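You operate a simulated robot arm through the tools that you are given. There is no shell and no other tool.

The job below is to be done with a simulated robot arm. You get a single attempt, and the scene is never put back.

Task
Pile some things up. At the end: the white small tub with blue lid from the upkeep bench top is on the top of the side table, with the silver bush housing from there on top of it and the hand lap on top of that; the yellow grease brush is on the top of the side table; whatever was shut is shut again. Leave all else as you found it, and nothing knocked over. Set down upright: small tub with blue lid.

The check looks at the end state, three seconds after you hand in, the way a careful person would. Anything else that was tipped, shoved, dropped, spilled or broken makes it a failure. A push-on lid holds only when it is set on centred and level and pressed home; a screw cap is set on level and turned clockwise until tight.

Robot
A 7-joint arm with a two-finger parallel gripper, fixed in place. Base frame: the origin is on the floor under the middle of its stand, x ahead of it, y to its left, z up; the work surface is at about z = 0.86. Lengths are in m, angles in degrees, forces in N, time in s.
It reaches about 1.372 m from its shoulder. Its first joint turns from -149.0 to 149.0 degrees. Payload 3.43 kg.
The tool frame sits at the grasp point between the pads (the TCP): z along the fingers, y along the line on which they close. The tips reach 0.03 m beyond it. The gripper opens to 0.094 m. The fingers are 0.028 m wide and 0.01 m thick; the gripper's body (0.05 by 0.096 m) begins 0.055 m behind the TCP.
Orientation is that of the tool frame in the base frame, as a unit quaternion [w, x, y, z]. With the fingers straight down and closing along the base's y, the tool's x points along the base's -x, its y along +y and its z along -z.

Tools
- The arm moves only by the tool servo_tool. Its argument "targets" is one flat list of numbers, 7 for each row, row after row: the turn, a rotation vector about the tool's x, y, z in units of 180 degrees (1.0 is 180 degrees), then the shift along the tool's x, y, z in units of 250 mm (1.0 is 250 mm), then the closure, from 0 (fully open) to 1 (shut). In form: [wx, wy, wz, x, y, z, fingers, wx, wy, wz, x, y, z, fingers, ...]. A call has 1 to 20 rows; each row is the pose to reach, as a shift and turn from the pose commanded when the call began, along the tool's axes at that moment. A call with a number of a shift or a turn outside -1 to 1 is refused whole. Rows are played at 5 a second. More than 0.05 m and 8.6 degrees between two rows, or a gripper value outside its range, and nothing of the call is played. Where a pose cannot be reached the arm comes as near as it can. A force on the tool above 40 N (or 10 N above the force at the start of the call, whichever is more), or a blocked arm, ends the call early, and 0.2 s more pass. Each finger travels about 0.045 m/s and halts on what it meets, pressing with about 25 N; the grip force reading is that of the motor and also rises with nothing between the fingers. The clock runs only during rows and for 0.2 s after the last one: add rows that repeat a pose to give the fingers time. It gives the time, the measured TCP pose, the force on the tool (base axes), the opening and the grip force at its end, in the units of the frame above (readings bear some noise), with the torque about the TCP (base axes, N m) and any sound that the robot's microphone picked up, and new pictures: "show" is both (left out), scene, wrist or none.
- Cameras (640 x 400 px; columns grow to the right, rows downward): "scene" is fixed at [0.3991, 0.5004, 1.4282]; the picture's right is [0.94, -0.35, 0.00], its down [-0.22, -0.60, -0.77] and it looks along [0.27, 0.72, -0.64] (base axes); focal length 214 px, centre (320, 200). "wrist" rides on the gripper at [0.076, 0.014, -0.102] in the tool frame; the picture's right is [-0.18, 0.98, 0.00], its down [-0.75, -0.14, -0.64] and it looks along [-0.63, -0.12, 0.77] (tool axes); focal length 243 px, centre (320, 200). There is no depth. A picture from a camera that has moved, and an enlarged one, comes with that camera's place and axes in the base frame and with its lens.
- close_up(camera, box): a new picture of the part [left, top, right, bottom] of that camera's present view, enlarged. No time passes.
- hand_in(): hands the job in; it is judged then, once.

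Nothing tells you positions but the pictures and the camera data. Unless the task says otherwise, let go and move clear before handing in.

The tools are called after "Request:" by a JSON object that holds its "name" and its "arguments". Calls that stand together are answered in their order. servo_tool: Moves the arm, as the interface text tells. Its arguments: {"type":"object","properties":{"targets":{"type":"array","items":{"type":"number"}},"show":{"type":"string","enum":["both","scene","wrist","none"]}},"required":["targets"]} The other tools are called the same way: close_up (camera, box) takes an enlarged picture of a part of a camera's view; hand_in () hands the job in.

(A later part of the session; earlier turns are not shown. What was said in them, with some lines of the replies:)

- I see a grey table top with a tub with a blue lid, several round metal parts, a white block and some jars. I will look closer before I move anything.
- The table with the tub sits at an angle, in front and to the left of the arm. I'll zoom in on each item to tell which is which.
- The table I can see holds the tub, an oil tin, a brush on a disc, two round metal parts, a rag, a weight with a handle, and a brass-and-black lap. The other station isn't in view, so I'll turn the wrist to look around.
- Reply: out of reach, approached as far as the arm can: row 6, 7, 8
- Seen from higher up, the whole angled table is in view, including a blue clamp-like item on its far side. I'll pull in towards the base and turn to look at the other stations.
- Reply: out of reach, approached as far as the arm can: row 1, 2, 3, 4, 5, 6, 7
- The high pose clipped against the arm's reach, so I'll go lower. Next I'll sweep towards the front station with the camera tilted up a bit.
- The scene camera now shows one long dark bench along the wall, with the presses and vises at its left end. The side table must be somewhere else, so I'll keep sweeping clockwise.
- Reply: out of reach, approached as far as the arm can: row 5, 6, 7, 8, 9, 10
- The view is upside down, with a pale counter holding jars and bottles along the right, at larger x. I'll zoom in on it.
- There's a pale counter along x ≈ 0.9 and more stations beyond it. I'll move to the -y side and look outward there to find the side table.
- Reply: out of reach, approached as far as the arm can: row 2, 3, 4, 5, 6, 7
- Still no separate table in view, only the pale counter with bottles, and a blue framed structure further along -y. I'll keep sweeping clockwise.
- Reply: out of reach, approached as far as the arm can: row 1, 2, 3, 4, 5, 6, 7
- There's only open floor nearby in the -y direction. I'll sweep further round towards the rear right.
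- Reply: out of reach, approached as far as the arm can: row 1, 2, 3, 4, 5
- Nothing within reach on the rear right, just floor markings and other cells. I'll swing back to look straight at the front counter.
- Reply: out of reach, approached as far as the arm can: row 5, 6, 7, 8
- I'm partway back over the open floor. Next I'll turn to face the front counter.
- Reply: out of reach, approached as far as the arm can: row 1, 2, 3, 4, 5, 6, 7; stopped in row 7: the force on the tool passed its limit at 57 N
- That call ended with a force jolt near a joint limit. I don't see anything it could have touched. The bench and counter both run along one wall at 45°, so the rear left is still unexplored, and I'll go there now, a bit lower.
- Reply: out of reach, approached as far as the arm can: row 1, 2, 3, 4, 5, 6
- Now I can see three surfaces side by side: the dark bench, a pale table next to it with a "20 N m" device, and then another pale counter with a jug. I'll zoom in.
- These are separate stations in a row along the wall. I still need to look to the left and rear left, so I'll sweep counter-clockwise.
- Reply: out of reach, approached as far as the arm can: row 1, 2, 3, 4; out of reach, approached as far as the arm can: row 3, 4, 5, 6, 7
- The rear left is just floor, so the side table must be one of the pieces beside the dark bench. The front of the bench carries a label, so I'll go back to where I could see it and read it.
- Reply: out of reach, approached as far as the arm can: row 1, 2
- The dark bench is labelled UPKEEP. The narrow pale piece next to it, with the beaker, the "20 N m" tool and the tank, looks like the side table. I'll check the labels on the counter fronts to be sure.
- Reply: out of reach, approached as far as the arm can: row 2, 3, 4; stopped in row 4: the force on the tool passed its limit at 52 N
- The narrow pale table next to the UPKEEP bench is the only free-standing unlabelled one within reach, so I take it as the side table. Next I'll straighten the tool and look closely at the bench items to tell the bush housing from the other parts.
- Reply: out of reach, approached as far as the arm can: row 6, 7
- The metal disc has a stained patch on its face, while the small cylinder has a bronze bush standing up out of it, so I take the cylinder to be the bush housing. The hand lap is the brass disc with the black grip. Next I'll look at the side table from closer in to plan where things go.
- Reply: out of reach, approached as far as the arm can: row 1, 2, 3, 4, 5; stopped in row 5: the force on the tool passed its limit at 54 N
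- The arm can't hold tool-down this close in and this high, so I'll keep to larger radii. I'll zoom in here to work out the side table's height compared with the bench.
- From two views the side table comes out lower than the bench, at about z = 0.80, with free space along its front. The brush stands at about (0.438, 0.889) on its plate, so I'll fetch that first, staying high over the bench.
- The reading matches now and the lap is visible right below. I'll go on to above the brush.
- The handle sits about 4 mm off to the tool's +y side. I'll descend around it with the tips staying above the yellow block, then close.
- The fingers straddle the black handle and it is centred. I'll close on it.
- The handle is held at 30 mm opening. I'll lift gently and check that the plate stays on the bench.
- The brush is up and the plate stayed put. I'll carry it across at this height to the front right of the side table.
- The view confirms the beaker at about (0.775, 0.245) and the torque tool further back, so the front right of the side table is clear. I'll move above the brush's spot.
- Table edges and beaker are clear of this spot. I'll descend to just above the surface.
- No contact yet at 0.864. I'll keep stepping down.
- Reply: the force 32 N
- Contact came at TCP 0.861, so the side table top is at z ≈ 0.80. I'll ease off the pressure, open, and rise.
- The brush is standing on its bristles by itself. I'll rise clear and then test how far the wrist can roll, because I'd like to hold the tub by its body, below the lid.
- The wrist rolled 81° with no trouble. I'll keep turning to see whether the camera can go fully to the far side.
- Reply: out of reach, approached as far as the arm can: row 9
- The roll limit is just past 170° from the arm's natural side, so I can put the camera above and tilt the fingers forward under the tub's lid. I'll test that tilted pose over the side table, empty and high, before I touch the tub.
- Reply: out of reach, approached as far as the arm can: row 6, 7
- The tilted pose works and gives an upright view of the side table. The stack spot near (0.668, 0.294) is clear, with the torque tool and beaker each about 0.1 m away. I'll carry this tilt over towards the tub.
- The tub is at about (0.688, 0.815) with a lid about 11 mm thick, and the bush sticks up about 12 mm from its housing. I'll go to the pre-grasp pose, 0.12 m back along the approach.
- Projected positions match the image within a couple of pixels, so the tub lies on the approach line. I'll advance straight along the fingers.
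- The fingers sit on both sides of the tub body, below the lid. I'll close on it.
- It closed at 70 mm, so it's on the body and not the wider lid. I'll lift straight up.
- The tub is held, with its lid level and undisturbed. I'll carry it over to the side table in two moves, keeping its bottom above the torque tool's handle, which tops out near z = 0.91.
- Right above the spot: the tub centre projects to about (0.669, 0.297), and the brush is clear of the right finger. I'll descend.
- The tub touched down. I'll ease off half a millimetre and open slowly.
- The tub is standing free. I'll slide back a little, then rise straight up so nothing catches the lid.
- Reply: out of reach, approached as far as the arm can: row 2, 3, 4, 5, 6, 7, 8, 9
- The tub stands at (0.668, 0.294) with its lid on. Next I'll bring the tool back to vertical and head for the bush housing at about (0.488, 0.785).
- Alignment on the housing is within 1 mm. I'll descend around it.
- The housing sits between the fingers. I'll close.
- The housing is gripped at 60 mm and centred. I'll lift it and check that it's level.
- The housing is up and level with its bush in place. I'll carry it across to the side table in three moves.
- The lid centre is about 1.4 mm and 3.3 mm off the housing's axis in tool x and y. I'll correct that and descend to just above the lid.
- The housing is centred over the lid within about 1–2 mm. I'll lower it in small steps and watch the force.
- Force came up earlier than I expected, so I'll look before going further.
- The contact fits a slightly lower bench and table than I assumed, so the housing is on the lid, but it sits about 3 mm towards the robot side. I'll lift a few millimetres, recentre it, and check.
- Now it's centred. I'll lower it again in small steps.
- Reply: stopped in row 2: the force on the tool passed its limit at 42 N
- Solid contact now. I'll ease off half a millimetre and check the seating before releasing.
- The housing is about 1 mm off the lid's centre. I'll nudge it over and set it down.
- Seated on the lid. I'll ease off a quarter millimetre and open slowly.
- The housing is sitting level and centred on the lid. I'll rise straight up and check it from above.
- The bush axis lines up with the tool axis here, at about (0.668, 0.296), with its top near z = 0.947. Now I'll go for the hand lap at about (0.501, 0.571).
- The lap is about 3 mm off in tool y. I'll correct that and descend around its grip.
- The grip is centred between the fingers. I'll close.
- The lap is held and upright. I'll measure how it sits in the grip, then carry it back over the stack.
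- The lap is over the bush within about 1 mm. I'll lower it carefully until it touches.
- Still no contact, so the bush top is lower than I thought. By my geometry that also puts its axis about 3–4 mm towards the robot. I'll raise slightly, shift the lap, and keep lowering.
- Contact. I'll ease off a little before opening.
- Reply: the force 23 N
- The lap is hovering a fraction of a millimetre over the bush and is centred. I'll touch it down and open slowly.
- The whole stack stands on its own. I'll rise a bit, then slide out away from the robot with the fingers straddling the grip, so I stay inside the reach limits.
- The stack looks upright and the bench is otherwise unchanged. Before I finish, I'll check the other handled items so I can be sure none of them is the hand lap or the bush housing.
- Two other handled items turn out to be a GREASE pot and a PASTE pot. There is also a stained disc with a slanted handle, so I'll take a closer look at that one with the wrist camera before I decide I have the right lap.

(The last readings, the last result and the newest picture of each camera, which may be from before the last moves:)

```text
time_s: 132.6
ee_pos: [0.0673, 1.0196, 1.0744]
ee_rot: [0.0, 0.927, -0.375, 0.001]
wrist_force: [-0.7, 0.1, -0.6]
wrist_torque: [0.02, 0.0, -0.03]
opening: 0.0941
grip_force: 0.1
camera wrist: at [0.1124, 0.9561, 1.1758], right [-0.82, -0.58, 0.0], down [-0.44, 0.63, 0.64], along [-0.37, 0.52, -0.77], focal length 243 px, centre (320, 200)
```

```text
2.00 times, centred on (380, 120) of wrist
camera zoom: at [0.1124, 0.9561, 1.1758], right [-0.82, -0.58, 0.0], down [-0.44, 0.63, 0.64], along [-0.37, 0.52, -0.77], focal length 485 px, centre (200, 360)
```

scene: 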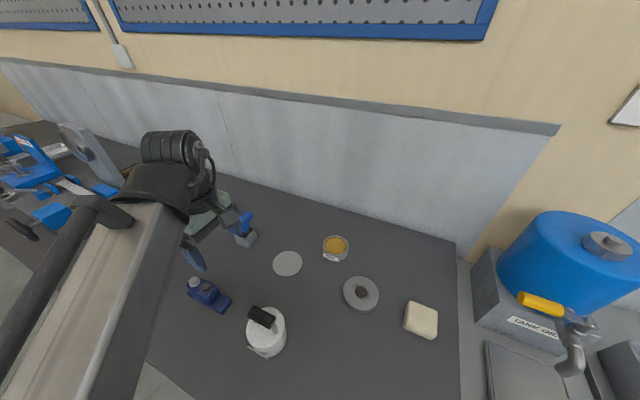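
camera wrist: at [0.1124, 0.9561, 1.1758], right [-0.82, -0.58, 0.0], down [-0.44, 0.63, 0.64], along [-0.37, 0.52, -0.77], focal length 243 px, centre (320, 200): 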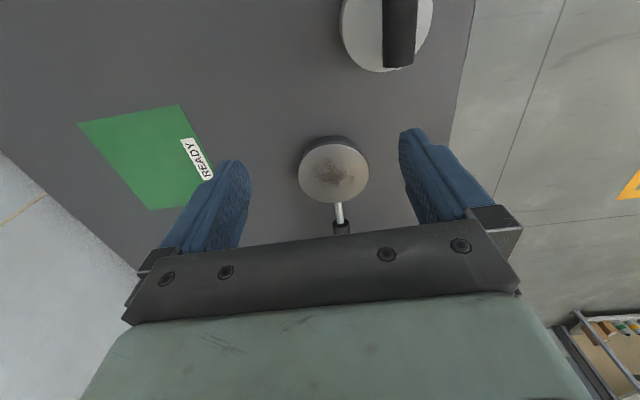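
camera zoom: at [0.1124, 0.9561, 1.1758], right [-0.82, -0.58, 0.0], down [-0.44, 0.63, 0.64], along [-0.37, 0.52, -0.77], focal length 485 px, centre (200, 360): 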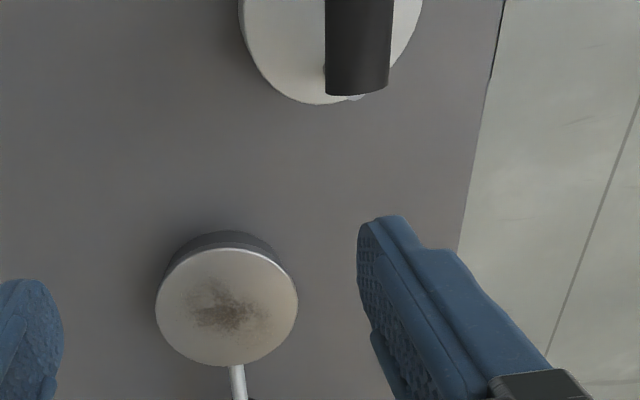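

The stained disc with the slanted handle is a workpiece about 0.1 m across and off balance, so it couldn't top a pile. The brass disc with the upright grip is the hand lap. I'll head back over the bench for a final look at the stack.

Request:
{"name": "servo_tool", "arguments": {"targets": [0, 0, 0, 0.15, -0.04, 0, 0, 0, 0, 0, 0.3, -0.08, 0, 0, 0, 0, 0, 0.45, -0.12, 0, 0, 0, 0, 0, 0.6, -0.14, 0, 0, 0, 0, 0, 0.75, -0.14, 0, 0, 0, 0, 0, 0.9, -0.14, 0, 0], "show": "none"}}

Request:
{"name": "servo_tool", "arguments": {"targets": [0, 0, -0.022, 0.13, -0.014, 0, 0, 0, 0, -0.045, 0.26, -0.028, 0, 0, 0, 0, -0.067, 0.39, -0.042, 0, 0, 0, 0, -0.089, 0.53, -0.056, 0, 0, 0, 0, -0.111, 0.67, -0.07, 0, 0, 0, 0, -0.134, 0.82, -0.084, 0, 0, 0, 0, -0.156, 0.964, -0.097, 0, 0], "show": "wrist"}}

```text
time_s: 134.0
ee_pos: [0.2509, 0.8872, 1.0758]
ee_rot: [0.001, 0.927, -0.375, 0.001]
wrist_force: [-0.6, 0.9, -0.4]
wrist_torque: [0.01, -0.02, -0.06]
opening: 0.0941
grip_force: 0.0
```

```text
time_s: 135.6
ee_pos: [0.444, 0.7365, 1.0785]
ee_rot: [0.001, 0.99, -0.139, 0.0]
wrist_force: [0.1, -0.1, 0.1]
wrist_torque: [-0.03, 0.03, 0.01]
opening: 0.0939
grip_force: 0.0
camera wrist: at [0.5134, 0.702, 1.1793], right [-0.45, -0.89, 0.0], down [-0.69, 0.34, 0.64], along [-0.57, 0.29, -0.77], focal length 243 px, centre (320, 200)
```

wrist: 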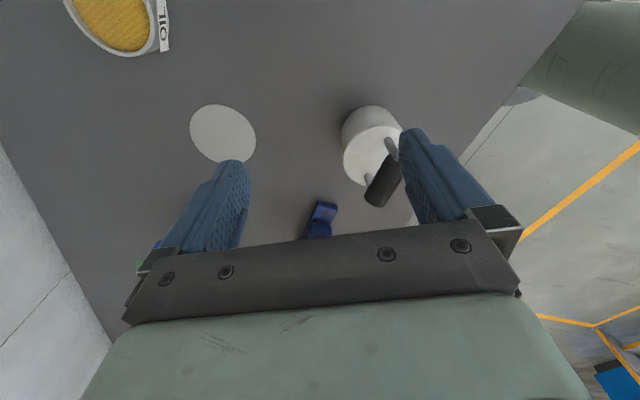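

Request:
{"name": "servo_tool", "arguments": {"targets": [0, 0, -0.034, 0.108, 0.098, 0, 0, 0, 0, -0.067, 0.217, 0.196, 0, 0, 0, 0, -0.1, 0.325, 0.293, 0, 0, 0, 0, -0.134, 0.434, 0.391, 0, 0, 0, 0, -0.167, 0.542, 0.489, 0, 0, 0, 0, -0.2, 0.651, 0.587, 0, 0]}}

Request:
{"name": "close_up", "arguments": {"camera": "wrist", "box": [380, 0, 640, 160]}}

```text
time_s: 137.0
ee_pos: [0.5595, 0.5495, 1.0767]
ee_rot: [0.001, 0.985, 0.175, -0.002]
wrist_force: [-0.3, 0.3, 0.1]
wrist_torque: [0.02, 0.01, 0.04]
opening: 0.094
grip_force: 0.0
camera wrist: at [0.6357, 0.5622, 1.1782], right [0.17, -0.99, 0.0], down [-0.76, -0.13, 0.64], along [-0.63, -0.11, -0.77], focal length 243 px, centre (320, 200)
```

scene: 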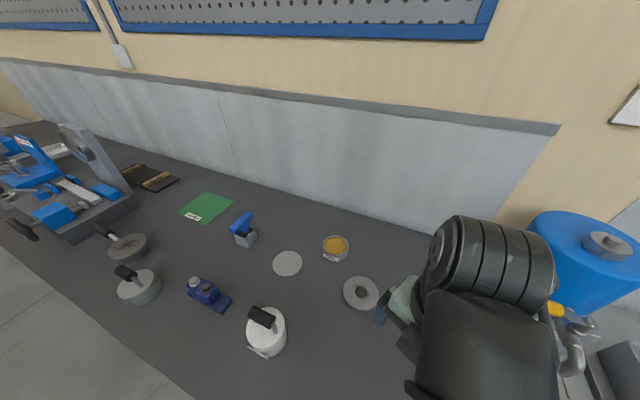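
wrist: 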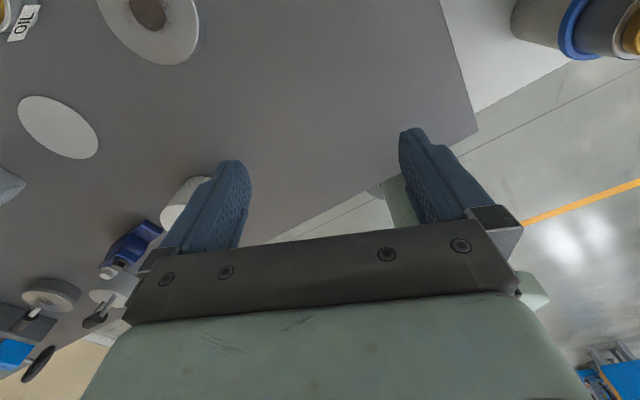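

```text
2.46 times, centred on (510, 80) of wrist
camera zoom: at [0.6357, 0.5622, 1.1782], right [0.17, -0.99, 0.0], down [-0.76, -0.13, 0.64], along [-0.63, -0.11, -0.77], focal length 597 px, centre (-148, 495)
```

zoom: 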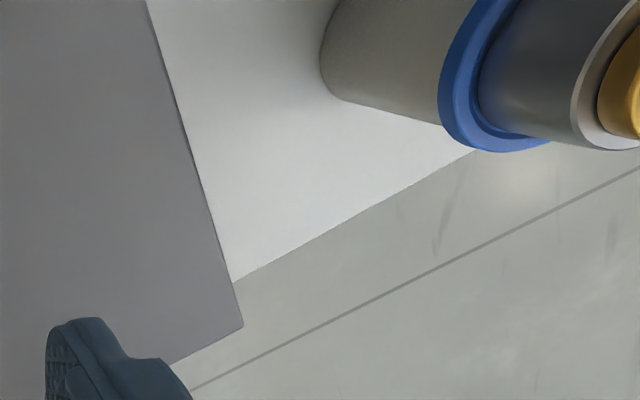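

The tub, housing and lap are still stacked upright on the side table and the brush stands beside them. The bench items are where I found them, the gripper is empty, and the arm is clear. I'm handing in.

Request:
{"name": "hand_in", "arguments": {}}

```text
The job is handed in.
```

I've handed the job in. The check's result wasn't reported, so this is what I saw at the end.

- **Pile on the side table:** the white tub with the blue lid stands upright near the front. The silver bush housing sits on its lid and the hand lap on top of that. All three were still standing about 12 s after I let go.
- **Grease brush:** it stands on its bristles on the same table, front right. The plate it came from is still on the bench.
- **Everything else:** I opened no lids. The bench items I could see were where I found them, and the arm was clear when I handed in.

Three identifications were my own judgement, because nothing labelled the items:
- **Side table:** I took it to be the narrow, unlabelled pale table just right of the UPKEEP bench, about 6 cm lower.
- **Bush housing:** I took the small silver cylinder with the bronze bush standing out of it, not the wider stained disc.
- **Hand lap:** I took the brass disc with the upright black grip. The stained disc with the slanted handle is about 10 cm across and would not have balanced on top.

The lap rests on the protruding bush, which is only about 26 mm across, so the top of the pile is the least stable part.

The force limit stopped the arm three times near its reach limits while I was looking around. I saw nothing it could have touched. It stopped once more while I was seating the housing on the lid, and the housing ended up level and centred.
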